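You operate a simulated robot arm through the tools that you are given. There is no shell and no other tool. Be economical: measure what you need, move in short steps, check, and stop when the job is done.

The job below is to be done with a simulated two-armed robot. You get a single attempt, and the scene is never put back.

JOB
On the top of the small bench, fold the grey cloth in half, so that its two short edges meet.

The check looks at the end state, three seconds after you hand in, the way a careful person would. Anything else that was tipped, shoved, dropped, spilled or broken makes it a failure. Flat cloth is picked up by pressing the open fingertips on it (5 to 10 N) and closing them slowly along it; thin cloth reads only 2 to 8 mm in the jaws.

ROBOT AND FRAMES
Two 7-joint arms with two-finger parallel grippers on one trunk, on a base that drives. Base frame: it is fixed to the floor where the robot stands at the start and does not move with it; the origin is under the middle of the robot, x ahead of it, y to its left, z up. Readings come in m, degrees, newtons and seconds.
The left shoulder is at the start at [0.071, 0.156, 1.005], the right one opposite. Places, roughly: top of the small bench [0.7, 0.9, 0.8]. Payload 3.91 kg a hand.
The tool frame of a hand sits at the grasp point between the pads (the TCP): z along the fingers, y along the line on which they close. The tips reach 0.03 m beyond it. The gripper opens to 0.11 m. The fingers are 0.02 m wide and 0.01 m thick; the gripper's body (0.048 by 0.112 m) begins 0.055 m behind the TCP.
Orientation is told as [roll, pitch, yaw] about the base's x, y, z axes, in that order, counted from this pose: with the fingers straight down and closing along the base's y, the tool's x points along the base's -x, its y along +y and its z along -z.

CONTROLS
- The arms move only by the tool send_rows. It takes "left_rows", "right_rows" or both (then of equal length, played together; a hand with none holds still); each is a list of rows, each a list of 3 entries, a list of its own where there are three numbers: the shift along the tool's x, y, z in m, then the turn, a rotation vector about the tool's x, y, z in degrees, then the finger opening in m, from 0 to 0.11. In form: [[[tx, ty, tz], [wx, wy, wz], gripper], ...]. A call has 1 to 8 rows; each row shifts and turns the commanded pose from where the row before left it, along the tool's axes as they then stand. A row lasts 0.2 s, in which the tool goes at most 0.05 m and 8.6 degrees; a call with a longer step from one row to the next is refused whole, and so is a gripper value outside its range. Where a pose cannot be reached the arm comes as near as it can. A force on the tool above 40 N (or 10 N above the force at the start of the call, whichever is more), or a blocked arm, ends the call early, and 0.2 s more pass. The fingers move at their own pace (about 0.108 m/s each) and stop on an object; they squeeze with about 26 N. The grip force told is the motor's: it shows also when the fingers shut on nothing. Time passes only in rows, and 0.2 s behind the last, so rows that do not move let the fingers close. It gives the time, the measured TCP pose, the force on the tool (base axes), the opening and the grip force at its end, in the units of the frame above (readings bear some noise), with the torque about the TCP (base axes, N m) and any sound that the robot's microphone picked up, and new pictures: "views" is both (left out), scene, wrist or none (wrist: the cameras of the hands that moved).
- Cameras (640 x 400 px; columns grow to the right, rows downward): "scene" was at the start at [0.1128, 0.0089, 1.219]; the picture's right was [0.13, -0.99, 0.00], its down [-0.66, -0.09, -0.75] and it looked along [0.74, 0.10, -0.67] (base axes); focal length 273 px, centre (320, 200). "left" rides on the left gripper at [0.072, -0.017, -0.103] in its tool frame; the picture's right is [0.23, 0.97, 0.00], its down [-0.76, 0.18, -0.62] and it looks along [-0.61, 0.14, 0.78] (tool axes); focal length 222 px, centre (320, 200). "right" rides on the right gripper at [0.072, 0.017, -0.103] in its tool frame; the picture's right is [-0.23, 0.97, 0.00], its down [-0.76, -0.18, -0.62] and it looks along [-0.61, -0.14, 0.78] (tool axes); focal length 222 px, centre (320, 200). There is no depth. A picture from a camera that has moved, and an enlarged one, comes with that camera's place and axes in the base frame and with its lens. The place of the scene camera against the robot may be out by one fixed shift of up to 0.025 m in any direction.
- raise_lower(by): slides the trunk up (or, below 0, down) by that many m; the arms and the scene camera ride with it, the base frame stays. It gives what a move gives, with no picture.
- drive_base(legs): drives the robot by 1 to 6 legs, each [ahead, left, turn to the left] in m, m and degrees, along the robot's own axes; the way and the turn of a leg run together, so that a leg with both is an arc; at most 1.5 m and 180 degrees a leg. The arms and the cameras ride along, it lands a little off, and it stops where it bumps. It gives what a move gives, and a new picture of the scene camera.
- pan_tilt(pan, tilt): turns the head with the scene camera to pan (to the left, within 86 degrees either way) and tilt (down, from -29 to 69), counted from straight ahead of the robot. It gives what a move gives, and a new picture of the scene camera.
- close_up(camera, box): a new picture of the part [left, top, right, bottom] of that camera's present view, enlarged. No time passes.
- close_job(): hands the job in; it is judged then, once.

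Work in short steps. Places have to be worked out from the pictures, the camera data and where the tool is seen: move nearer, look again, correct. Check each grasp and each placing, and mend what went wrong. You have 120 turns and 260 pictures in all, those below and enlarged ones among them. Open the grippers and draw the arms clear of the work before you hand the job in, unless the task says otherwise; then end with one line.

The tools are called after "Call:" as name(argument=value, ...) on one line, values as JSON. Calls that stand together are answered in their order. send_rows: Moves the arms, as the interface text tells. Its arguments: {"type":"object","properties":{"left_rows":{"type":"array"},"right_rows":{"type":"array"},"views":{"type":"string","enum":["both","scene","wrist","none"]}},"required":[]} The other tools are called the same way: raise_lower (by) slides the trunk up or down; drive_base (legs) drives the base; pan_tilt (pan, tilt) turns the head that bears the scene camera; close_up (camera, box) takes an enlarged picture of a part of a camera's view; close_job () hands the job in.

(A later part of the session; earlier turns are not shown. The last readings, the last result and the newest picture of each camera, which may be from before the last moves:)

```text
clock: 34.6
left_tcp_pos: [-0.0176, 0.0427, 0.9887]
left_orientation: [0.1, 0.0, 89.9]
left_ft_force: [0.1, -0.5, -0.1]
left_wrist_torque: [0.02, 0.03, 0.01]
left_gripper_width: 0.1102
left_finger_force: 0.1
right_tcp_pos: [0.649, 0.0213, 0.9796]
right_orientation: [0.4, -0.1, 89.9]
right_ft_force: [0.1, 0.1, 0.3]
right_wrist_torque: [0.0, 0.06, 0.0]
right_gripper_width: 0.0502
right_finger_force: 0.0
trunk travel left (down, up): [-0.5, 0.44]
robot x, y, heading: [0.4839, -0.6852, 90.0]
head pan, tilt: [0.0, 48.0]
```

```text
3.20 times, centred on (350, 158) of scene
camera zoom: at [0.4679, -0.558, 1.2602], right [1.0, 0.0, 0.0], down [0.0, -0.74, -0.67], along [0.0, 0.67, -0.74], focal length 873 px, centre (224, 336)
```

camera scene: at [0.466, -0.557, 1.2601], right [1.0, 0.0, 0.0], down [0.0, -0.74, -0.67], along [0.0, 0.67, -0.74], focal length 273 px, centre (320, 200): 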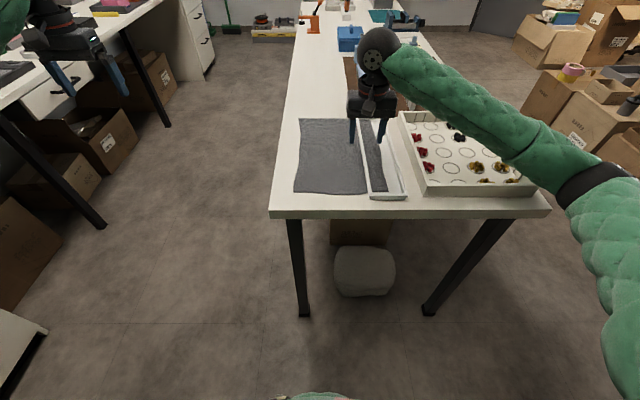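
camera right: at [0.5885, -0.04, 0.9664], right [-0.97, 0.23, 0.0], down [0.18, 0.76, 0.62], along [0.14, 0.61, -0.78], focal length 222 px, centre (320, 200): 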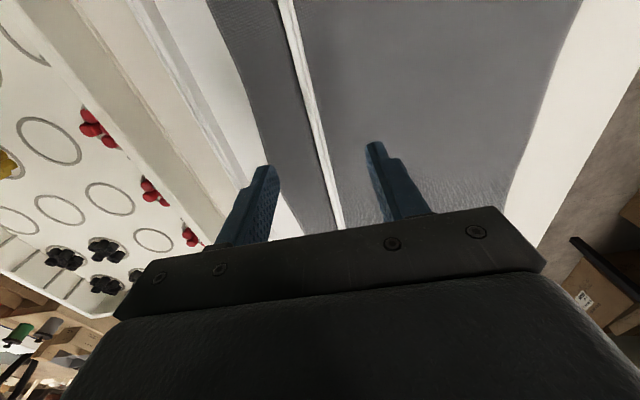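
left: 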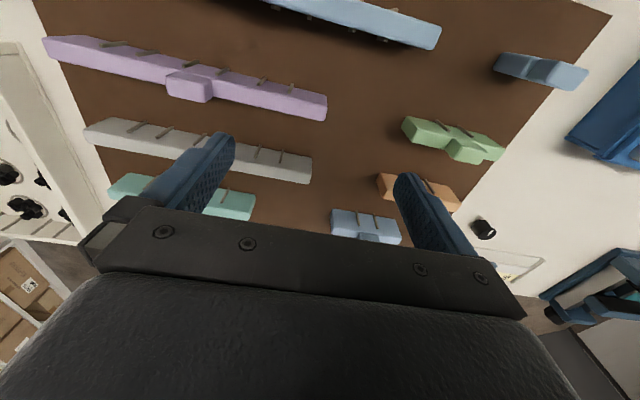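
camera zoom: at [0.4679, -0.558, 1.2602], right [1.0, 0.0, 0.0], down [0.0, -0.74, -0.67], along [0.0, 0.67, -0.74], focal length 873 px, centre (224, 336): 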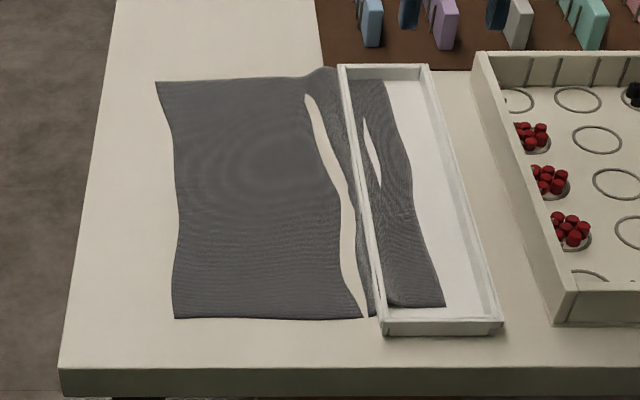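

Now it's clear the cloth is one continuous piece, and the frame is unmoved. I'll bring the left hand over the cloth's left (-x) edge, which I put at x≈.454 at mid-length, to draw the cloth out.

Call:
send_rows(left_rows=[[[0, -0.049, 0], [0, 0, 0], 0.09], [[0, -0.049, 0], [0, 0, 0], 0.09], [[0, -0.049, 0], [0, 0, 0], 0.09], [[0, -0.049, 0], [0, 0, 0], 0.09], [[0, -0.049, 0], [0, 0, 0], 0.09], [[0, -0.049, 0], [0, 0, 0], 0.09], [[0, -0.049, 0], [0, 0, 0], 0.09], [[0, -0.049, 0], [0, 0, 0], 0.09]], views="none")

Call:
send_rows(left_rows=[[[-0.006, -0.025, 0.03], [0, 0, 0], 0.09], [[-0.006, -0.025, 0.03], [0, 0, 0], 0.09], [[-0.006, -0.025, 0.03], [0, 0, 0], 0.09], [[0, 0, 0.03], [0, 0, 0], 0.09], [[0, 0, 0.02], [0, 0, 0], 0.09]], views="both")

Call:
close_up(camera="scene", box=[270, 95, 430, 220])

```text
clock: 36.4
left_tcp_pos: [0.372, 0.043, 0.9863]
left_orientation: [0.1, 0.2, 89.9]
left_ft_force: [0.1, -0.8, 0.6]
left_wrist_torque: [0.0, 0.01, 0.0]
left_gripper_width: 0.09
left_finger_force: 0.1
right_tcp_pos: [0.649, 0.0227, 0.9791]
right_orientation: [0.2, 0.0, 90.0]
right_ft_force: [0.1, 0.2, -1.1]
right_wrist_torque: [-0.01, 0.0, -0.01]
right_gripper_width: 0.0502
right_finger_force: 0.0
trunk travel left (down, up): [-0.5, 0.44]
robot x, y, heading: [0.4862, -0.6832, 89.9]
head pan, tilt: [0.0, 48.0]
```

```text
clock: 37.6
left_tcp_pos: [0.4488, 0.0616, 0.8446]
left_orientation: [0.1, 0.1, 89.9]
left_ft_force: [0.1, 0.1, -0.7]
left_wrist_torque: [-0.03, 0.02, 0.01]
left_gripper_width: 0.0901
left_finger_force: 0.1
right_tcp_pos: [0.6496, 0.0225, 0.978]
right_orientation: [0.3, 0.0, 89.9]
right_ft_force: [-0.7, 0.3, 0.0]
right_wrist_torque: [-0.05, -0.01, 0.02]
right_gripper_width: 0.0499
right_finger_force: 0.0
trunk travel left (down, up): [-0.5, 0.44]
robot x, y, heading: [0.489, -0.6805, 90.1]
head pan, tilt: [0.0, 48.0]
camera scene: at [0.4668, -0.5567, 1.2601], right [1.0, 0.0, 0.0], down [0.0, -0.74, -0.67], along [0.0, 0.67, -0.74], focal length 273 px, centre (320, 200)
camera left: at [0.467, -0.0098, 0.949], right [-0.97, -0.22, 0.0], down [-0.18, 0.76, 0.62], along [-0.14, 0.61, -0.78], focal length 222 px, centre (320, 200)
```

scene: 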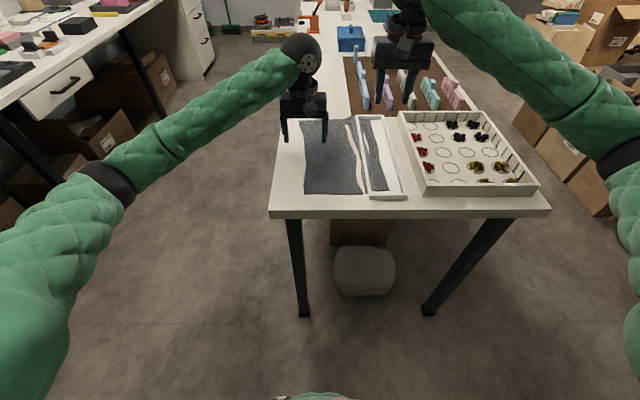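
left: 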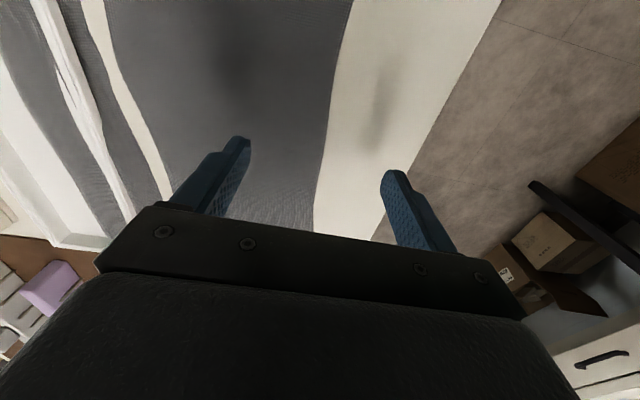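

```text
3.20 times, centred on (350, 158) of scene
camera zoom: at [0.4668, -0.5567, 1.2601], right [1.0, 0.0, 0.0], down [0.0, -0.74, -0.67], along [0.0, 0.67, -0.74], focal length 873 px, centre (224, 336)
```

zoom: 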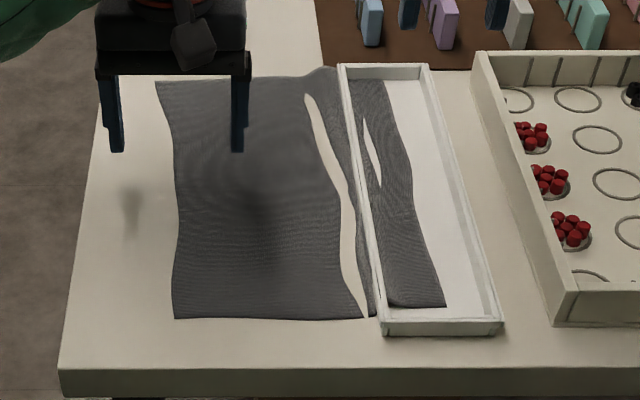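

The cloth's edge is at x≈.447, between the fingers. I'll narrow to 0.06 and lower to a light touch.

Call:
send_rows(left_rows=[[[0, 0, 0.01], [0, 0, 0], 0.06], [[0, 0, 0.01], [0, 0, 0], 0.06], [[0, 0, 0.006], [0, 0, 0], 0.06], [[0, 0, 0.003], [0, 0, 0], 0.06], [[0, 0, 0.002], [0, 0, 0], 0.06], [[0, 0, 0], [0, 0, 0], 0.06]], views="none")

```text
clock: 39.0
left_tcp_pos: [0.448, 0.0619, 0.8148]
left_orientation: [0.0, 0.0, 89.9]
left_ft_force: [-0.5, 0.5, -0.1]
left_wrist_torque: [-0.01, 0.01, -0.03]
left_gripper_width: 0.06
left_finger_force: 0.1
right_tcp_pos: [0.6486, 0.0222, 0.9788]
right_orientation: [0.2, 0.0, 90.0]
right_ft_force: [0.4, -0.2, 1.1]
right_wrist_torque: [-0.01, 0.0, -0.03]
right_gripper_width: 0.0502
right_finger_force: 0.1
trunk travel left (down, up): [-0.5, 0.44]
robot x, y, heading: [0.4839, -0.6879, 89.8]
head pan, tilt: [0.0, 48.0]
```

No contact yet at .815, so I'll go down in 1 mm steps.

Call:
send_rows(left_rows=[[[0, 0, 0.0015], [0, 0, 0], 0.06], [[0, 0, 0.0015], [0, 0, 0], 0.06], [[0, 0, 0], [0, 0, 0], 0.06]], views="none")

```text
clock: 39.8
left_tcp_pos: [0.4507, 0.0604, 0.8121]
left_orientation: [0.1, 0.1, 89.9]
left_ft_force: [0.9, -0.5, -0.6]
left_wrist_torque: [0.02, -0.02, 0.01]
left_gripper_width: 0.0598
left_finger_force: 0.1
right_tcp_pos: [0.6492, 0.0225, 0.9788]
right_orientation: [0.1, 0.0, 89.9]
right_ft_force: [0.7, -0.1, 0.3]
right_wrist_torque: [0.0, 0.03, 0.01]
right_gripper_width: 0.05
right_finger_force: 0.0
trunk travel left (down, up): [-0.5, 0.44]
robot x, y, heading: [0.4867, -0.685, 89.9]
head pan, tilt: [0.0, 48.0]
```

Call:
send_rows(left_rows=[[[0, 0, 0.0015], [0, 0, 0], 0.06], [[0, 0, 0.0015], [0, 0, 0], 0.06], [[0, 0, 0], [0, 0, 0], 0.06]], views="none")

Call:
close_up(camera="scene", box=[270, 110, 350, 160])

```text
clock: 40.6
left_tcp_pos: [0.4494, 0.0595, 0.8102]
left_orientation: [0.0, -0.1, 89.9]
left_ft_force: [-0.3, 0.9, 20.1]
left_wrist_torque: [0.02, -0.67, 0.03]
left_gripper_width: 0.0601
left_finger_force: 0.0
right_tcp_pos: [0.6481, 0.0219, 0.9791]
right_orientation: [0.1, -0.2, 89.8]
right_ft_force: [0.1, 0.2, -0.5]
right_wrist_torque: [0.03, 0.0, 0.02]
right_gripper_width: 0.05
right_finger_force: 0.0
trunk travel left (down, up): [-0.5, 0.44]
robot x, y, heading: [0.4869, -0.6839, 89.9]
head pan, tilt: [0.0, 48.0]
```

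```text
8.00 times, centred on (310, 135) of scene
camera zoom: at [0.4664, -0.5585, 1.2605], right [1.0, 0.0, 0.0], down [0.0, -0.74, -0.67], along [0.0, 0.67, -0.74], focal length 2183 px, centre (400, 720)
```

zoom: 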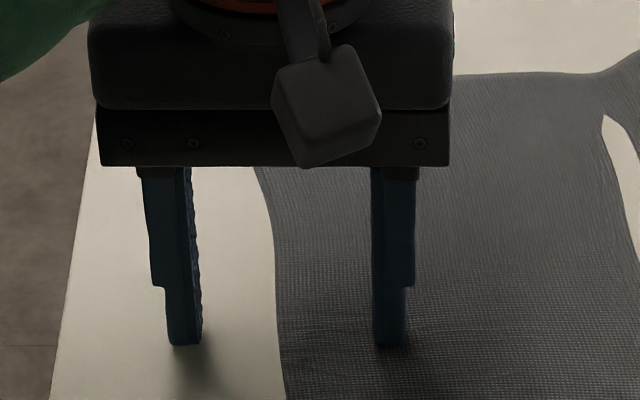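

Contact: 20 N with the table at z≈.781. I'll back off ~0.7 mm and close slowly.

Call:
send_rows(left_rows=[[[0, 0, -0.0007], [0, 0, 0], 0.06], [[0, 0, 0], [0, 0, 0], 0.05], [[0, 0, 0], [0, 0, 0], 0.04], [[0, 0, 0], [0, 0, 0], 0.03], [[0, 0, 0], [0, 0, 0], 0.02], [[0, 0, 0], [0, 0, 0], 0.01], [[0, 0, 0], [0, 0, 0], 0.0], [[0, 0, 0], [0, 0, 0], 0.0]], views="none")

Call:
close_up(camera="scene", box=[270, 95, 430, 220])

```text
clock: 42.4
left_tcp_pos: [0.4498, 0.0599, 0.8123]
left_orientation: [0.1, -0.1, 89.9]
left_ft_force: [7.1, 2.5, 30.6]
left_wrist_torque: [0.21, -0.34, 0.16]
left_gripper_width: 0.0027
left_finger_force: 25.9
right_tcp_pos: [0.6501, 0.0203, 0.9802]
right_orientation: [0.3, -0.1, 89.8]
right_ft_force: [0.9, -0.4, -0.7]
right_wrist_torque: [0.0, 0.0, 0.03]
right_gripper_width: 0.0501
right_finger_force: 0.1
trunk travel left (down, up): [-0.5, 0.44]
robot x, y, heading: [0.487, -0.6852, 90.0]
head pan, tilt: [0.0, 48.0]
```

```text
3.20 times, centred on (350, 158) of scene
camera zoom: at [0.467, -0.5591, 1.2604], right [1.0, 0.0, 0.0], down [0.0, -0.74, -0.67], along [0.0, 0.67, -0.74], focal length 873 px, centre (224, 336)
```

zoom: 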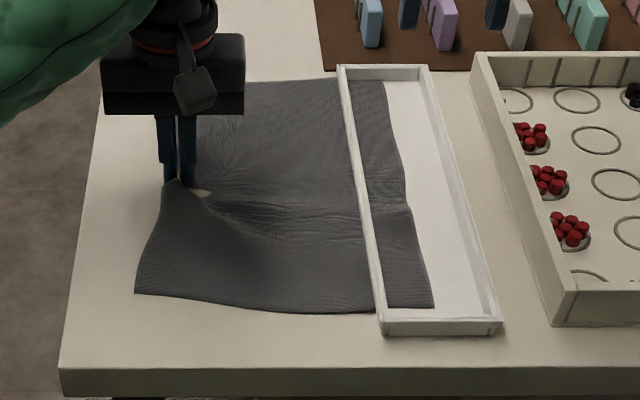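

Cloth gripped (2.7 mm), and it's visibly continuous with the sunk part popped out. Now I'll raise a little and draw it towards -x.

Call:
send_rows(left_rows=[[[0, 0, -0.004], [0, 0, 0], 0.0], [[0, 0.003, -0.004], [0, 0, 0], 0.0], [[0, 0.006, 0], [0, 0, 0], 0.0], [[0, 0.006, 0], [0, 0, 0], 0.0], [[0, 0.006, 0], [0, 0, 0], 0.0], [[0, 0.006, 0], [0, 0, 0], 0.0]], views="none")

Call:
close_up(camera="scene", box=[270, 95, 430, 220])

```text
clock: 43.8
left_tcp_pos: [0.4209, 0.0615, 0.8181]
left_orientation: [0.2, 0.0, 89.9]
left_ft_force: [-0.5, 0.4, 0.0]
left_wrist_torque: [0.01, 0.04, 0.0]
left_gripper_width: 0.0
left_finger_force: 26.2
right_tcp_pos: [0.6478, 0.0224, 0.9789]
right_orientation: [0.4, 0.0, 89.9]
right_ft_force: [-0.3, 0.1, -0.8]
right_wrist_torque: [0.01, 0.0, 0.0]
right_gripper_width: 0.0503
right_finger_force: 0.1
trunk travel left (down, up): [-0.5, 0.44]
robot x, y, heading: [0.4845, -0.6833, 90.1]
head pan, tilt: [0.0, 48.0]
```

```text
3.20 times, centred on (350, 158) of scene
camera zoom: at [0.4664, -0.5572, 1.2601], right [1.0, 0.0, 0.0], down [0.0, -0.74, -0.67], along [0.0, 0.67, -0.74], focal length 873 px, centre (224, 336)
```

zoom: 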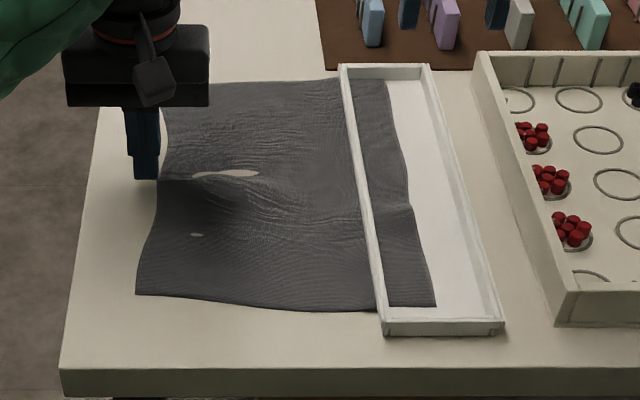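

The pinch slipped off (width 0) and the cloth inside the frame hardly moved. I'll look closely at how the cloth passes the frame wall.

Call:
close_up(camera="right", box=[300, 0, 520, 140])

Call:
close_up(camera="scene", box=[345, 110, 400, 150])

Call:
close_up(camera="scene", box=[345, 170, 400, 210])

```text
2.86 times, centred on (410, 70) of right
camera zoom: at [0.6318, -0.0503, 1.0818], right [-0.97, 0.23, 0.0], down [0.18, 0.76, 0.62], along [0.14, 0.61, -0.78], focal length 635 px, centre (63, 571)
```

zoom: 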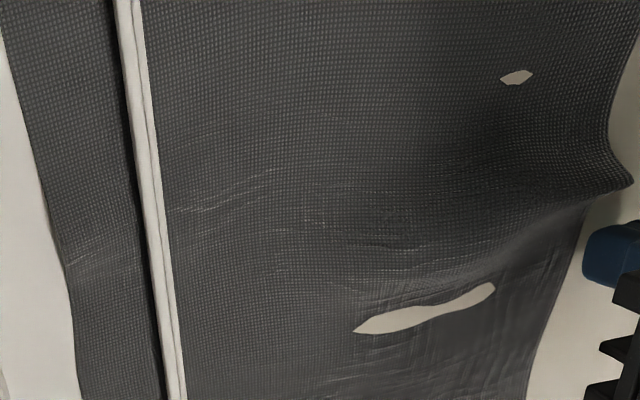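

```text
10.00 times, centred on (372, 130) of scene
camera zoom: at [0.4664, -0.5572, 1.2601], right [1.0, 0.0, 0.0], down [0.0, -0.74, -0.67], along [0.0, 0.67, -0.74], focal length 2729 px, centre (-205, 900)
```

zoom: 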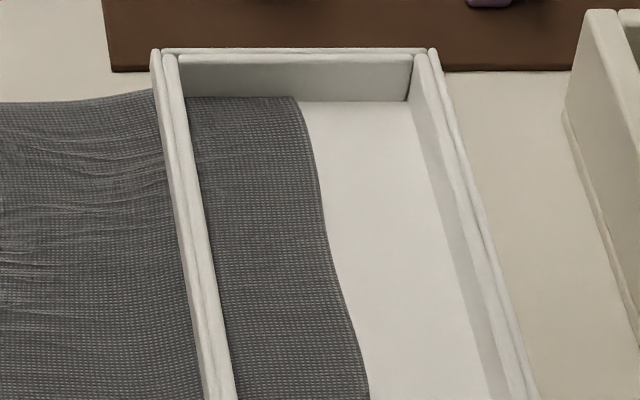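

```text
10.00 times, centred on (372, 190) of scene
camera zoom: at [0.4664, -0.5572, 1.2601], right [1.0, 0.0, 0.0], down [0.0, -0.74, -0.67], along [0.0, 0.67, -0.74], focal length 2729 px, centre (-205, 300)
```

zoom: 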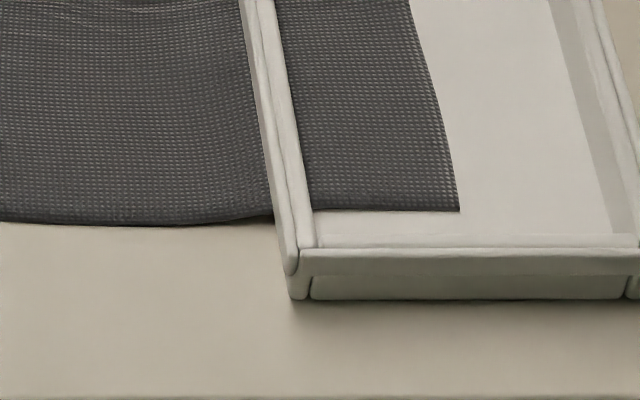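

The cloth passes through the low wall of a fixed shallow tray, so dragging sideways catches on it. The cure is to lift it. Both hands will take the two far (+y) corners, lift the cloth clear so it hangs, shift to -x, then lay it down folded. First I'll raise the left hand and look at the corners.

Call:
send_rows(left_rows=[[[0, 0, -0.03], [0, 0, 0], 0.02], [[0, 0.02, -0.05], [0, 0, 0], 0.06], [[0.04, 0.03, -0.03], [0, 0, 0], 0.06], [[0.04, 0.03, -0.03], [0, 0, 0], 0.06]], right_rows=[[[0, 0, 0], [0, 0, 0], 0.06], [[0.03, 0, 0], [0, 0, 0], 0.06], [[0.04, 0, 0], [0, 0, 0], 0.06], [[0.04, 0, 0], [0, 0, 0], 0.06]], views="wrist")

Call:
close_up(camera="scene", box=[270, 95, 430, 220])

```text
refused: row 2 steps farther than a row can; nothing moved
```

```text
3.20 times, centred on (350, 158) of scene
camera zoom: at [0.4664, -0.5572, 1.2601], right [1.0, 0.0, 0.0], down [0.0, -0.74, -0.67], along [0.0, 0.67, -0.74], focal length 873 px, centre (224, 336)
```

zoom: 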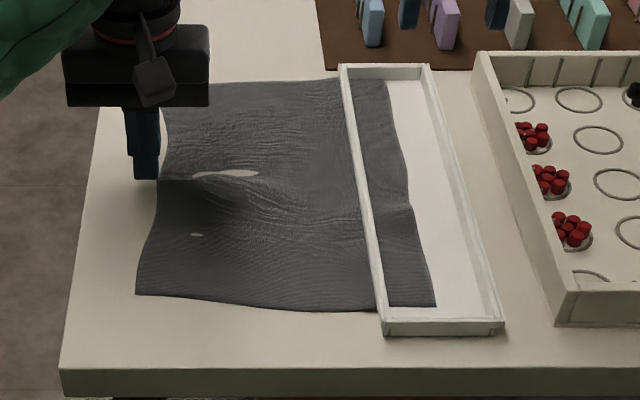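

A row was over the step limit, so I'm resending it with smaller steps.

Call:
send_rows(left_rows=[[[0, 0, -0.03], [0, 0, 0], 0.02], [[0, 0.01, -0.04], [0, 0, 0], 0.06], [[0.03, 0.02, -0.02], [0, 0, 0], 0.06], [[0.03, 0.02, -0.02], [0, 0, 0], 0.06]], right_rows=[[[0, 0, 0], [0, 0, 0], 0.06], [[0.03, 0, 0], [0, 0, 0], 0.06], [[0.04, 0, 0], [0, 0, 0], 0.06], [[0.04, 0, 0], [0, 0, 0], 0.06]], views="wrist")

Call:
close_up(camera="scene", box=[270, 95, 430, 220])

```text
clock: 44.8
left_tcp_pos: [0.3724, -0.0005, 0.9295]
left_orientation: [0.1, -0.1, 89.9]
left_ft_force: [-1.5, -0.2, -0.7]
left_wrist_torque: [0.03, 0.0, 0.0]
left_gripper_width: 0.0595
left_finger_force: 0.0
right_tcp_pos: [0.6516, -0.09, 0.9788]
right_orientation: [0.3, -0.1, 89.9]
right_ft_force: [-0.2, 0.0, -0.3]
right_wrist_torque: [0.0, 0.02, -0.01]
right_gripper_width: 0.0597
right_finger_force: 0.0
trunk travel left (down, up): [-0.5, 0.44]
robot x, y, heading: [0.4871, -0.6823, 89.8]
head pan, tilt: [0.0, 48.0]
camera right: at [0.6335, -0.1634, 1.0834], right [-0.97, 0.23, 0.0], down [0.18, 0.76, 0.62], along [0.14, 0.61, -0.78], focal length 222 px, centre (320, 200)
camera left: at [0.389, -0.0723, 1.033], right [-0.97, -0.22, 0.0], down [-0.18, 0.76, 0.62], along [-0.14, 0.61, -0.78], focal length 222 px, centre (320, 200)
```

right: 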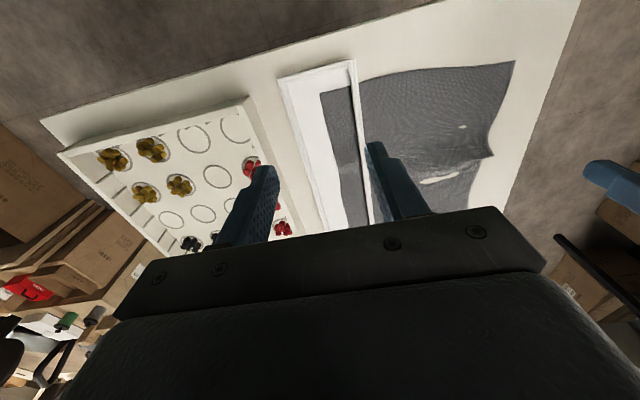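
left: 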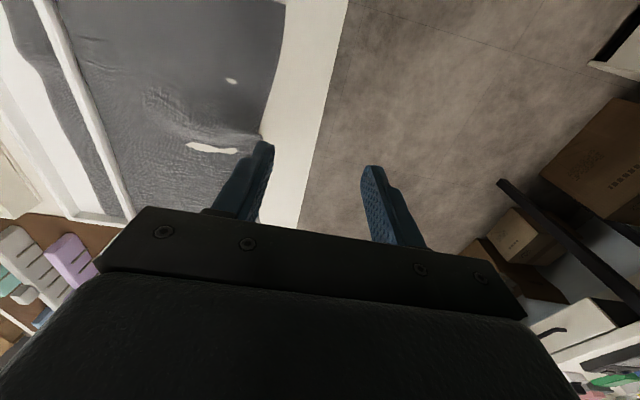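

```text
3.20 times, centred on (350, 158) of scene
camera zoom: at [0.4665, -0.5586, 1.2603], right [1.0, 0.0, 0.0], down [0.0, -0.74, -0.67], along [0.0, 0.67, -0.74], focal length 873 px, centre (224, 336)
```

zoom: 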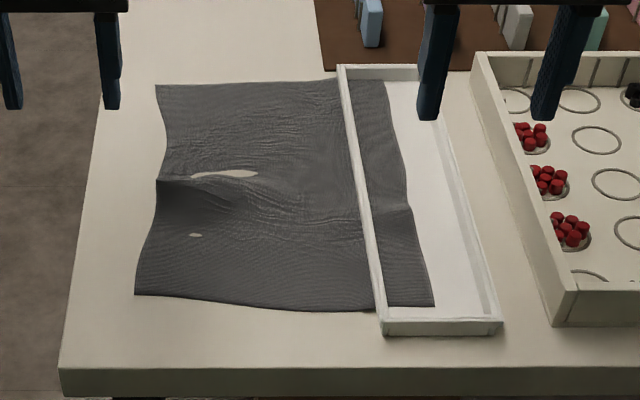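

The far corners are at about (.425,.23) and (.656,.235 inside the tray). I'll bring both hands above points just inboard of them, with fingers at 0.03.

Call:
send_rows(left_rows=[[[-0.026, -0.0104, 0.0075], [0, 0, 0], 0.03], [[-0.026, -0.0104, 0.0075], [0, 0, 0], 0.03], [[-0.026, -0.0104, 0.0075], [0, 0, 0], 0.03], [[-0.026, -0.0104, 0.0075], [0, 0, 0], 0.03], [[-0.026, -0.0104, 0.0075], [0, 0, 0], 0.03], [[-0.026, -0.0104, 0.0075], [0, 0, 0], 0.03], [[-0.026, -0.0104, 0.0075], [0, 0, 0], 0.03], [[-0.026, -0.0104, 0.0075], [0, 0, 0], 0.03]], right_rows=[[[-0.036, 0.0015, 0.0125], [0, 0, 0], 0.03], [[-0.036, 0.0015, 0.0125], [0, 0, 0], 0.03], [[-0.036, 0.0015, 0.0125], [0, 0, 0], 0.03], [[-0.036, 0.0015, 0.0125], [0, 0, 0], 0.03], [[-0.036, 0.0015, 0.0125], [0, 0, 0], 0.03], [[-0.036, 0.0015, 0.0125], [0, 0, 0], 0.03], [[-0.036, 0.0015, 0.0125], [0, 0, 0], 0.03], [[-0.036, 0.0015, 0.0125], [0, 0, 0], 0.03]], views="wrist")

Call:
close_up(camera="scene", box=[280, 85, 400, 165])

```text
clock: 46.6
left_tcp_pos: [0.4613, 0.2027, 0.8754]
left_orientation: [0.0, -0.4, 89.7]
left_ft_force: [-0.6, 0.1, -0.2]
left_wrist_torque: [0.01, -0.01, 0.01]
left_gripper_width: 0.0301
left_finger_force: 0.0
right_tcp_pos: [0.645, 0.1924, 0.8832]
right_orientation: [0.1, -0.3, 89.5]
right_ft_force: [-0.7, 0.1, 0.2]
right_wrist_torque: [-0.04, -0.06, 0.04]
right_gripper_width: 0.0301
right_finger_force: 0.0
trunk travel left (down, up): [-0.5, 0.44]
robot x, y, heading: [0.4879, -0.6847, 89.7]
head pan, tilt: [0.0, 48.0]
camera right: at [0.6275, 0.1192, 0.9869], right [-0.97, 0.24, 0.0], down [0.19, 0.76, 0.63], along [0.15, 0.61, -0.78], focal length 222 px, centre (320, 200)
camera left: at [0.4781, 0.13, 0.9796], right [-0.98, -0.22, 0.0], down [-0.17, 0.76, 0.63], along [-0.14, 0.61, -0.78], focal length 222 px, centre (320, 200)
```

right: 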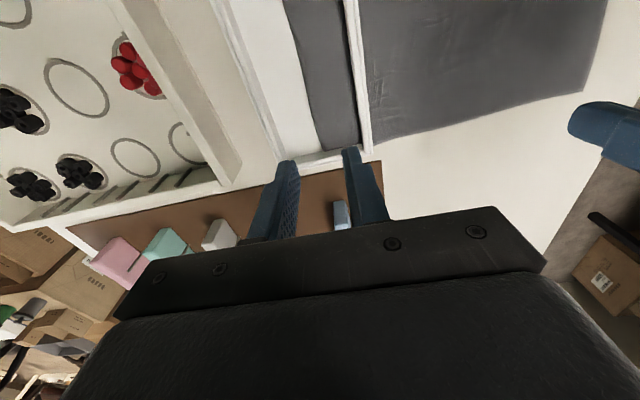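
left: 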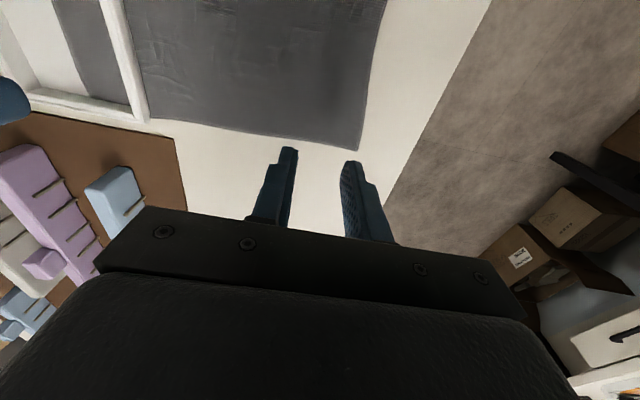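

```text
5.00 times, centred on (340, 125) of scene
camera zoom: at [0.4678, -0.5677, 1.2622], right [1.0, -0.01, 0.0], down [-0.01, -0.74, -0.67], along [0.0, 0.67, -0.74], focal length 1364 px, centre (220, 575)
```

zoom: 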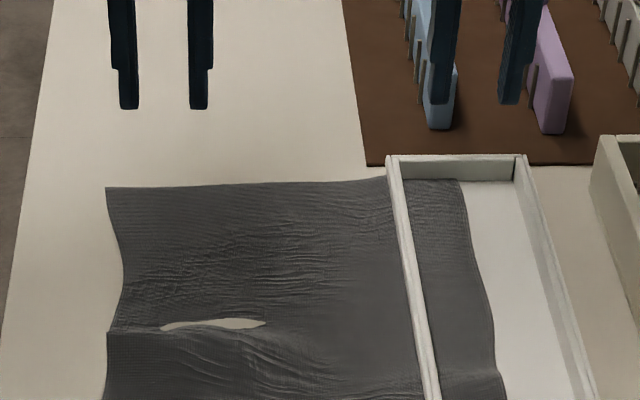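

The wrist views put the far corners at (.4185,.216) and (.650,.218); the strip in the tray spans x .612–.650. I'll align the hands (left x .450, right x .637) and lower to just above the surface.

Call:
send_rows(left_rows=[[[0, 0.006, 0.01], [0, 0, 0], 0.03], [[0, 0.005, 0.015], [0, 0, 0], 0.03], [[0, 0, 0.015], [0, 0, 0], 0.03], [[0, 0, 0.01], [0, 0, 0], 0.03], [[0, 0, 0], [0, 0, 0], 0.03]], right_rows=[[[-0.004, 0.004, 0.01], [0, 0, 0], 0.026], [[-0.004, 0.004, 0.015], [0, 0, 0], 0.026], [[0, 0, 0.01], [0, 0, 0], 0.026], [[0, 0, 0.005], [0, 0, 0], 0.026], [[0, 0, 0], [0, 0, 0], 0.026]], views="none")

Call:
close_up(camera="scene", box=[280, 85, 400, 165])

Call:
close_up(camera="right", box=[200, 60, 440, 240])

```text
clock: 47.8
left_tcp_pos: [0.4503, 0.1974, 0.8323]
left_orientation: [0.0, -0.8, 89.4]
left_ft_force: [-0.2, -0.6, 0.7]
left_wrist_torque: [0.06, 0.02, 0.03]
left_gripper_width: 0.0301
left_finger_force: 0.1
right_tcp_pos: [0.6372, 0.196, 0.8506]
right_orientation: [0.0, -0.8, 89.3]
right_ft_force: [-0.1, -0.3, 0.2]
right_wrist_torque: [0.02, 0.02, -0.01]
right_gripper_width: 0.0258
right_finger_force: 0.1
trunk travel left (down, up): [-0.5, 0.44]
robot x, y, heading: [0.4855, -0.6838, 89.4]
head pan, tilt: [0.0, 48.0]
```

```text
5.00 times, centred on (340, 125) of scene
camera zoom: at [0.4652, -0.5755, 1.2618], right [1.0, -0.01, 0.0], down [-0.01, -0.73, -0.68], along [0.01, 0.68, -0.73], focal length 1364 px, centre (220, 575)
```

zoom: 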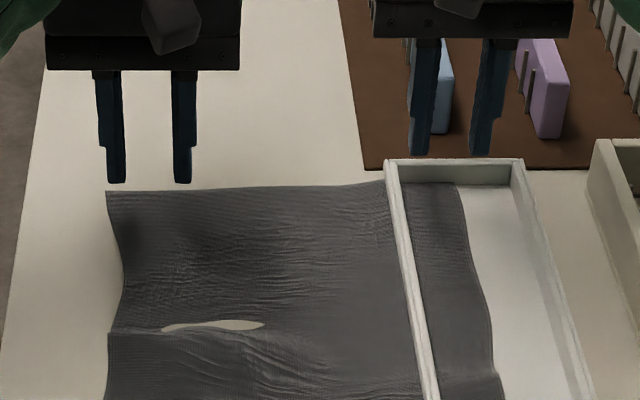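

```text
2.22 times, centred on (320, 150) of right
camera zoom: at [0.6188, 0.1221, 0.9529], right [-0.97, 0.24, 0.0], down [0.19, 0.75, 0.63], along [0.15, 0.62, -0.77], focal length 494 px, centre (320, 311)
```

zoom: 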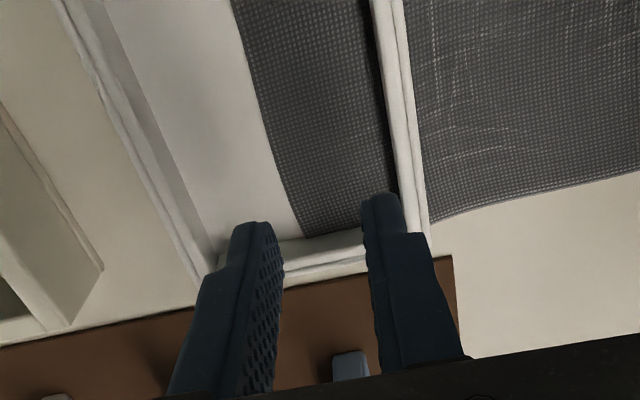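

The landing check shows the right fingers fit inside the tray with the strip between them. I'll lower both to just above contact.

Call:
send_rows(left_rows=[[[0, 0, 0.004], [0, 0, 0], 0.03], [[0, 0, 0.004], [0, 0, 0], 0.03], [[0, 0, 0.004], [0, 0, 0], 0.03], [[0, 0, 0.003], [0, 0, 0], 0.03], [[0, 0, 0.002], [0, 0, 0], 0.03], [[0, 0, 0], [0, 0, 0], 0.03]], right_rows=[[[0, -0.001, 0.009], [0, 0, 0], 0.026], [[0, 0, 0.008], [0, 0, 0], 0.026], [[0, 0, 0.006], [0, 0, 0], 0.026], [[0, 0, 0.004], [0, 0, 0], 0.026], [[0, 0, 0.003], [0, 0, 0], 0.026], [[0, 0, 0], [0, 0, 0], 0.026]], views="none")

Call:
close_up(camera="scene", box=[280, 85, 400, 165])

```text
clock: 49.4
left_tcp_pos: [0.4669, 0.185, 0.8119]
left_orientation: [-0.6, -0.8, 87.8]
left_ft_force: [-0.7, 0.1, -0.3]
left_wrist_torque: [-0.06, -0.04, -0.03]
left_gripper_width: 0.03
left_finger_force: 0.1
right_tcp_pos: [0.6517, 0.1816, 0.8369]
right_orientation: [-0.2, -2.0, 88.0]
right_ft_force: [0.4, 0.1, 0.7]
right_wrist_torque: [-0.01, -0.01, 0.04]
right_gripper_width: 0.0258
right_finger_force: 0.0
trunk travel left (down, up): [-0.5, 0.44]
robot x, y, heading: [0.4877, -0.7013, 88.0]
head pan, tilt: [0.0, 48.0]
stopped in row 6 (left hand): the arm was blocked; the commanded pose is now the measured one
```

```text
5.00 times, centred on (340, 125) of scene
camera zoom: at [0.4577, -0.5885, 1.2616], right [1.0, -0.04, 0.01], down [-0.02, -0.73, -0.68], along [0.03, 0.68, -0.73], focal length 1364 px, centre (220, 575)
```

zoom: 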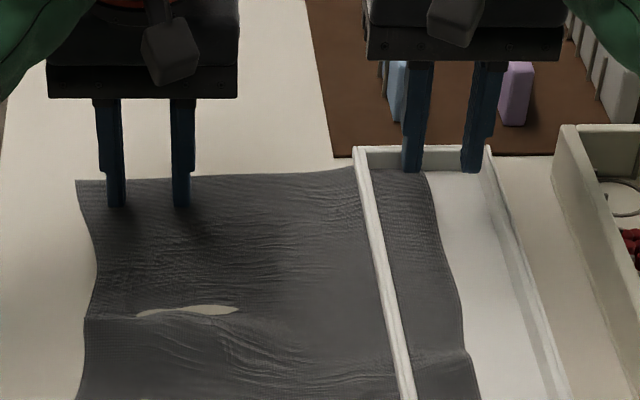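

The base got pushed back and turned 2°, so some part of the robot is bearing on something. I'll look at the whole view.

Call:
pan_tilt(pan=0, tilt=55)

```text
clock: 50.1
left_tcp_pos: [0.4665, 0.1864, 0.8158]
left_orientation: [-0.4, -0.8, 87.8]
left_ft_force: [-0.3, 0.2, -0.1]
left_wrist_torque: [0.02, 0.03, -0.02]
left_gripper_width: 0.0299
left_finger_force: 0.0
right_tcp_pos: [0.6512, 0.182, 0.8362]
right_orientation: [-0.3, -1.8, 87.9]
right_ft_force: [-0.3, 0.1, 0.4]
right_wrist_torque: [0.03, 0.0, 0.02]
right_gripper_width: 0.0259
right_finger_force: 0.0
trunk travel left (down, up): [-0.5, 0.44]
robot x, y, heading: [0.4893, -0.6962, 87.7]
head pan, tilt: [0.0, 55.0]
camera scene: at [0.4578, -0.5955, 1.2532], right [1.0, -0.04, 0.01], down [-0.02, -0.81, -0.59], along [0.03, 0.59, -0.81], focal length 273 px, centre (320, 200)
```

scene: 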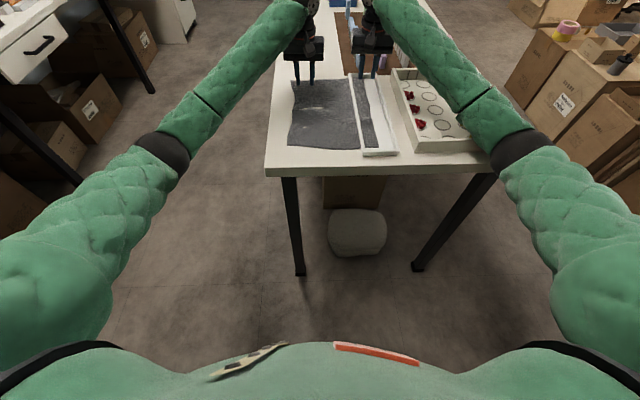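

The right forearm is low over the big tray and bench corner, which explains the block. I'll raise the trunk 0.25 m so the arms come down more steeply, then check the big tray and restore the heading.

Call:
raise_lower(by=0.25)

Call:
drive_base(legs=[[0.05, 0, 2.2]])

Call:
close_up(camera="scene", box=[250, 60, 500, 200])

```text
clock: 52.6
left_tcp_pos: [0.4737, 0.1985, 1.05]
left_orientation: [0.2, 0.1, 87.9]
left_ft_force: [-0.1, -0.2, 0.5]
left_wrist_torque: [0.03, -0.01, -0.01]
left_gripper_width: 0.0302
left_finger_force: 0.0
right_tcp_pos: [0.659, 0.1949, 1.066]
right_orientation: [0.3, -0.7, 87.9]
right_ft_force: [-0.4, 0.7, 0.1]
right_wrist_torque: [0.02, 0.0, -0.01]
right_gripper_width: 0.0258
right_finger_force: 0.0
trunk travel left (down, up): [-0.75, 0.19]
robot x, y, heading: [0.4909, -0.6955, 88.0]
head pan, tilt: [0.0, 55.0]
```

```text
clock: 53.6
left_tcp_pos: [0.4429, 0.2386, 1.058]
left_orientation: [0.1, -0.4, 89.9]
left_ft_force: [-0.6, -0.2, 1.4]
left_wrist_torque: [0.04, 0.0, -0.03]
left_gripper_width: 0.03
left_finger_force: 0.1
right_tcp_pos: [0.6287, 0.2408, 1.0739]
right_orientation: [0.2, -0.9, 90.0]
right_ft_force: [0.8, 0.5, 0.7]
right_wrist_torque: [0.08, 0.04, 0.05]
right_gripper_width: 0.0259
right_finger_force: 0.1
trunk travel left (down, up): [-0.75, 0.19]
robot x, y, heading: [0.4868, -0.6454, 90.1]
head pan, tilt: [0.0, 55.0]
camera scene: at [0.4666, -0.5361, 1.5022], right [1.0, 0.0, 0.0], down [0.0, -0.82, -0.58], along [0.0, 0.58, -0.82], focal length 273 px, centre (320, 200)
```

scene: 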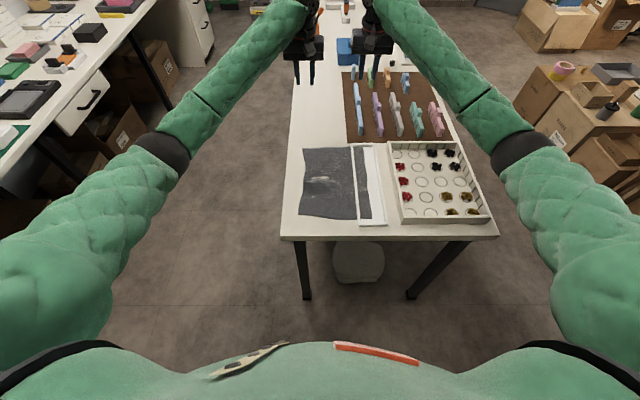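

```text
2.56 times, centred on (375, 130) of scene
camera zoom: at [0.4666, -0.5361, 1.5022], right [1.0, 0.0, 0.0], down [0.0, -0.82, -0.58], along [0.0, 0.58, -0.82], focal length 698 px, centre (179, 379)
```

zoom: 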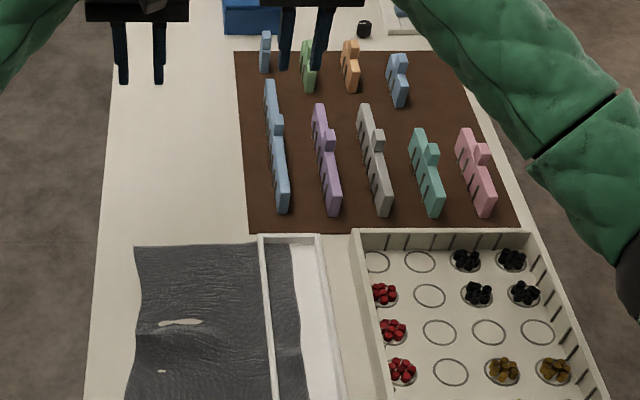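

The big tray and its cups look undisturbed. The arms are higher and the heading is restored. I'll bring both hands down again over the two corner points, to ~.85.

Call:
send_rows(left_rows=[[[0.0052, -0.0009, 0.026], [0, 0, 0], 0.03], [[0.0052, -0.0009, 0.026], [0, 0, 0], 0.03], [[0.0052, -0.0009, 0.026], [0, 0, 0], 0.03], [[0.0052, -0.0009, 0.026], [0, 0, 0], 0.03], [[0.0052, -0.0009, 0.026], [0, 0, 0], 0.03], [[0.0052, -0.0009, 0.026], [0, 0, 0], 0.03], [[0.0052, -0.0009, 0.026], [0, 0, 0], 0.03], [[0.0052, -0.0009, 0.026], [0, 0, 0], 0.03]], right_rows=[[[0.0056, -0.0012, 0.027], [0, 0, 0], 0.026], [[0.0056, -0.0012, 0.027], [0, 0, 0], 0.026], [[0.0056, -0.0012, 0.027], [0, 0, 0], 0.026], [[0.0056, -0.0012, 0.027], [0, 0, 0], 0.026], [[0.0056, -0.0012, 0.027], [0, 0, 0], 0.026], [[0.0056, -0.0012, 0.027], [0, 0, 0], 0.026], [[0.0056, -0.0012, 0.027], [0, 0, 0], 0.026], [[0.0056, -0.0012, 0.027], [0, 0, 0], 0.026]], views="wrist")

Call:
close_up(camera="scene", box=[250, 60, 500, 200])

```text
clock: 55.4
left_tcp_pos: [0.4502, 0.2057, 0.8431]
left_orientation: [0.0, -0.1, 89.9]
left_ft_force: [-0.1, 0.5, 0.0]
left_wrist_torque: [-0.01, 0.0, 0.02]
left_gripper_width: 0.0298
left_finger_force: 0.0
right_tcp_pos: [0.6379, 0.2052, 0.8502]
right_orientation: [0.3, -0.7, 90.1]
right_ft_force: [0.1, -0.1, 0.0]
right_wrist_torque: [-0.02, -0.01, -0.01]
right_gripper_width: 0.0261
right_finger_force: 0.0
trunk travel left (down, up): [-0.75, 0.19]
robot x, y, heading: [0.4871, -0.646, 89.9]
head pan, tilt: [0.0, 55.0]
camera right: at [0.6211, 0.1304, 0.9525], right [-0.97, 0.23, 0.01], down [0.18, 0.75, 0.63], along [0.14, 0.62, -0.78], focal length 222 px, centre (320, 200)
camera left: at [0.4673, 0.132, 0.9474], right [-0.97, -0.23, 0.0], down [-0.18, 0.76, 0.62], along [-0.14, 0.61, -0.78], focal length 222 px, centre (320, 200)
```

right: 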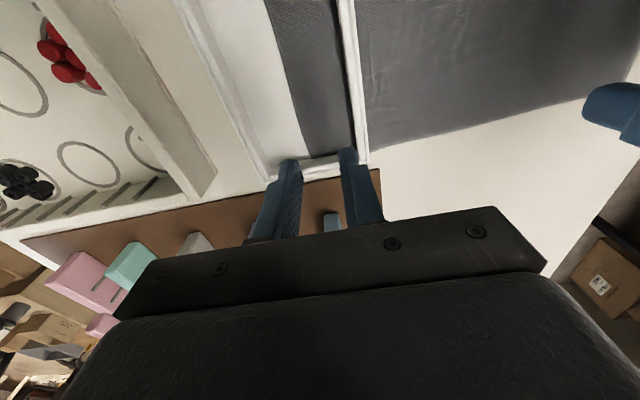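
left: 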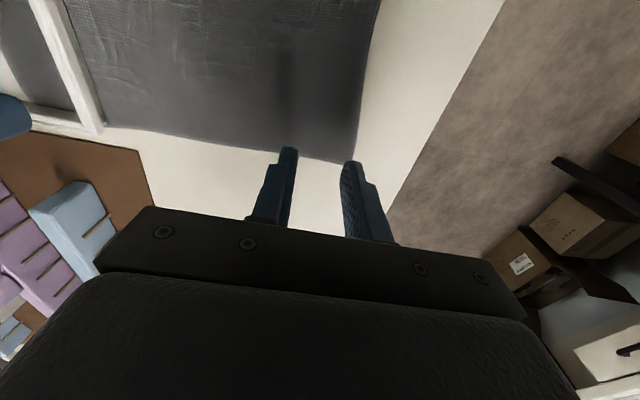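

```text
2.56 times, centred on (375, 130) of scene
camera zoom: at [0.4662, -0.5262, 1.5009], right [1.0, 0.0, 0.0], down [0.0, -0.82, -0.57], along [0.0, 0.57, -0.82], focal length 698 px, centre (179, 379)
```

zoom: 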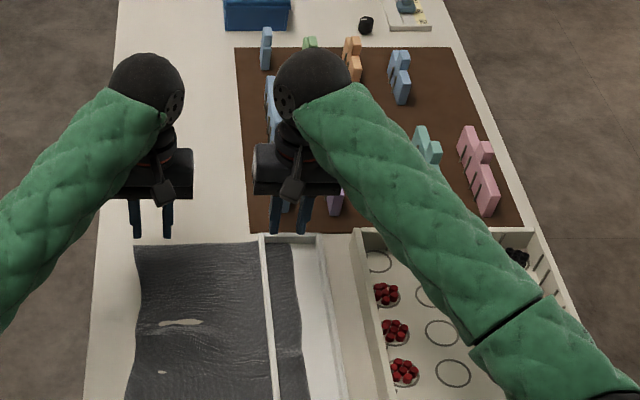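

Edges sit at y≈.215, so I'll move both hands 8 mm nearer and lower to just above the surface.

Call:
send_rows(left_rows=[[[0.004, 0, 0.008], [0, 0, 0], 0.03], [[0.004, 0, 0.008], [0, 0, 0], 0.03], [[0, 0, 0.006], [0, 0, 0], 0.03], [[0, 0, 0.005], [0, 0, 0], 0.03], [[0, 0, 0], [0, 0, 0], 0.03]], right_rows=[[[0.004, 0, 0.009], [0, 0, 0], 0.026], [[0.004, 0, 0.009], [0, 0, 0], 0.026], [[0, 0, 0.007], [0, 0, 0], 0.026], [[0, 0, 0.005], [0, 0, 0], 0.026], [[0, 0, 0], [0, 0, 0], 0.026]], views="none")

Call:
close_up(camera="scene", box=[270, 100, 410, 200])

Call:
close_up(camera="right", box=[200, 60, 440, 240])

```text
clock: 56.6
left_tcp_pos: [0.4503, 0.196, 0.8169]
left_orientation: [0.1, 0.0, 89.9]
left_ft_force: [-0.2, -0.6, -0.5]
left_wrist_torque: [0.0, 0.01, -0.03]
left_gripper_width: 0.0301
left_finger_force: 0.1
right_tcp_pos: [0.6377, 0.1984, 0.8206]
right_orientation: [0.3, -0.8, 89.9]
right_ft_force: [-0.7, -0.7, 0.0]
right_wrist_torque: [0.04, 0.03, -0.01]
right_gripper_width: 0.0262
right_finger_force: 0.1
trunk travel left (down, up): [-0.75, 0.19]
robot x, y, heading: [0.4856, -0.6499, 89.6]
head pan, tilt: [0.0, 55.0]
```

```text
4.00 times, centred on (340, 150) of scene
camera zoom: at [0.4661, -0.5271, 1.5009], right [1.0, 0.0, 0.0], down [0.0, -0.82, -0.57], along [0.0, 0.57, -0.82], focal length 1091 px, centre (240, 400)
```

zoom: 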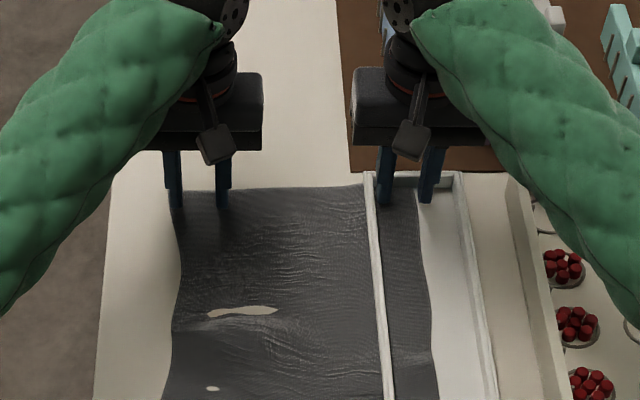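

```text
2.22 times, centred on (320, 150) of right
camera zoom: at [0.6202, 0.1236, 0.923], right [-0.97, 0.23, 0.01], down [0.18, 0.75, 0.63], along [0.14, 0.62, -0.78], focal length 494 px, centre (320, 311)
```

zoom: 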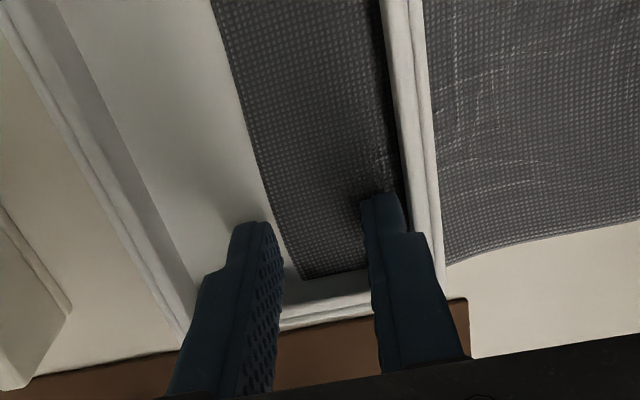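

Both well placed. I'll lower the last millimetres, watching forces.

Call:
send_rows(left_rows=[[[0, 0, 0.002], [0, 0, 0], 0.03], [[0, 0, 0.002], [0, 0, 0], 0.03], [[0, 0, 0.001], [0, 0, 0], 0.03], [[0, 0, 0], [0, 0, 0], 0.03]], right_rows=[[[0, 0, 0.002], [0, 0, 0], 0.026], [[0, 0, 0.002], [0, 0, 0], 0.026], [[0, 0, 0.001], [0, 0, 0], 0.026], [[0, 0, 0], [0, 0, 0], 0.026]], views="none")

```text
clock: 57.6
left_tcp_pos: [0.449, 0.1961, 0.8119]
left_orientation: [0.0, -0.1, 89.9]
left_ft_force: [-0.6, 0.1, 4.1]
left_wrist_torque: [0.02, 0.05, -0.04]
left_gripper_width: 0.0303
left_finger_force: 0.0
right_tcp_pos: [0.6369, 0.1974, 0.817]
right_orientation: [0.3, -0.8, 90.0]
right_ft_force: [-1.8, 0.3, 2.6]
right_wrist_torque: [-0.01, 0.02, -0.01]
right_gripper_width: 0.026
right_finger_force: 0.0
trunk travel left (down, up): [-0.75, 0.19]
robot x, y, heading: [0.4853, -0.652, 90.2]
head pan, tilt: [0.0, 55.0]
```

Light contact on both (4 N and 2.6 N). I'll press slightly more and close slowly.

Call:
send_rows(left_rows=[[[0, 0, 0.0003], [0, 0, 0], 0.03], [[0, 0, 0], [0, 0, 0], 0.024], [[0, 0, 0], [0, 0, 0], 0.018], [[0, 0, 0], [0, 0, 0], 0.012], [[0, 0, 0], [0, 0, 0], 0.006], [[0, 0, 0], [0, 0, 0], 0.0], [[0, 0, 0], [0, 0, 0], 0.0]], right_rows=[[[0, 0, 0.0005], [0, 0, 0], 0.026], [[0, 0, 0], [0, 0, 0], 0.022], [[0, 0, 0], [0, 0, 0], 0.017], [[0, 0, 0], [0, 0, 0], 0.012], [[0, 0, 0], [0, 0, 0], 0.006], [[0, 0, 0], [0, 0, 0], 0.0], [[0, 0, 0], [0, 0, 0], 0.0]], views="none")

Call:
close_up(camera="scene", box=[270, 100, 410, 200])

Call:
close_up(camera="right", box=[200, 60, 440, 240])

```text
clock: 59.2
left_tcp_pos: [0.4501, 0.1956, 0.8122]
left_orientation: [0.0, -0.1, 89.8]
left_ft_force: [0.4, 0.5, 2.2]
left_wrist_torque: [0.02, 0.0, 0.01]
left_gripper_width: 0.0001
left_finger_force: 25.9
right_tcp_pos: [0.6369, 0.1984, 0.8166]
right_orientation: [0.2, -0.9, 90.0]
right_ft_force: [-1.2, 0.5, 11.2]
right_wrist_torque: [-0.07, 0.05, 0.0]
right_gripper_width: 0.0
right_finger_force: 25.6
trunk travel left (down, up): [-0.75, 0.19]
robot x, y, heading: [0.4899, -0.6457, 89.8]
head pan, tilt: [0.0, 55.0]
```

```text
4.00 times, centred on (340, 150) of scene
camera zoom: at [0.4659, -0.5282, 1.501], right [1.0, 0.0, 0.0], down [0.0, -0.82, -0.57], along [0.0, 0.57, -0.82], focal length 1091 px, centre (240, 400)
```

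zoom: 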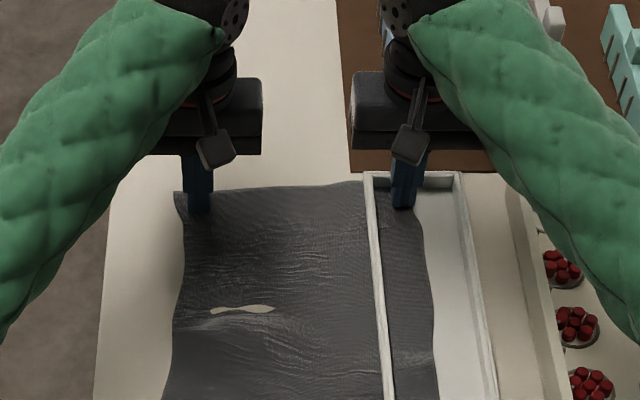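

```text
2.22 times, centred on (320, 150) of right
camera zoom: at [0.6198, 0.1232, 0.9191], right [-0.97, 0.23, 0.01], down [0.18, 0.75, 0.63], along [0.14, 0.62, -0.77], focal length 494 px, centre (320, 311)
```

zoom: 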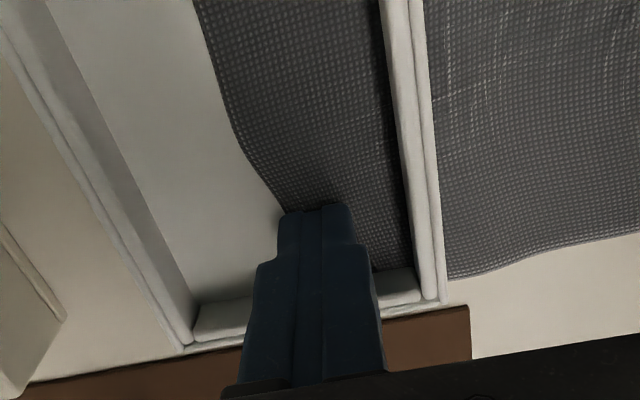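

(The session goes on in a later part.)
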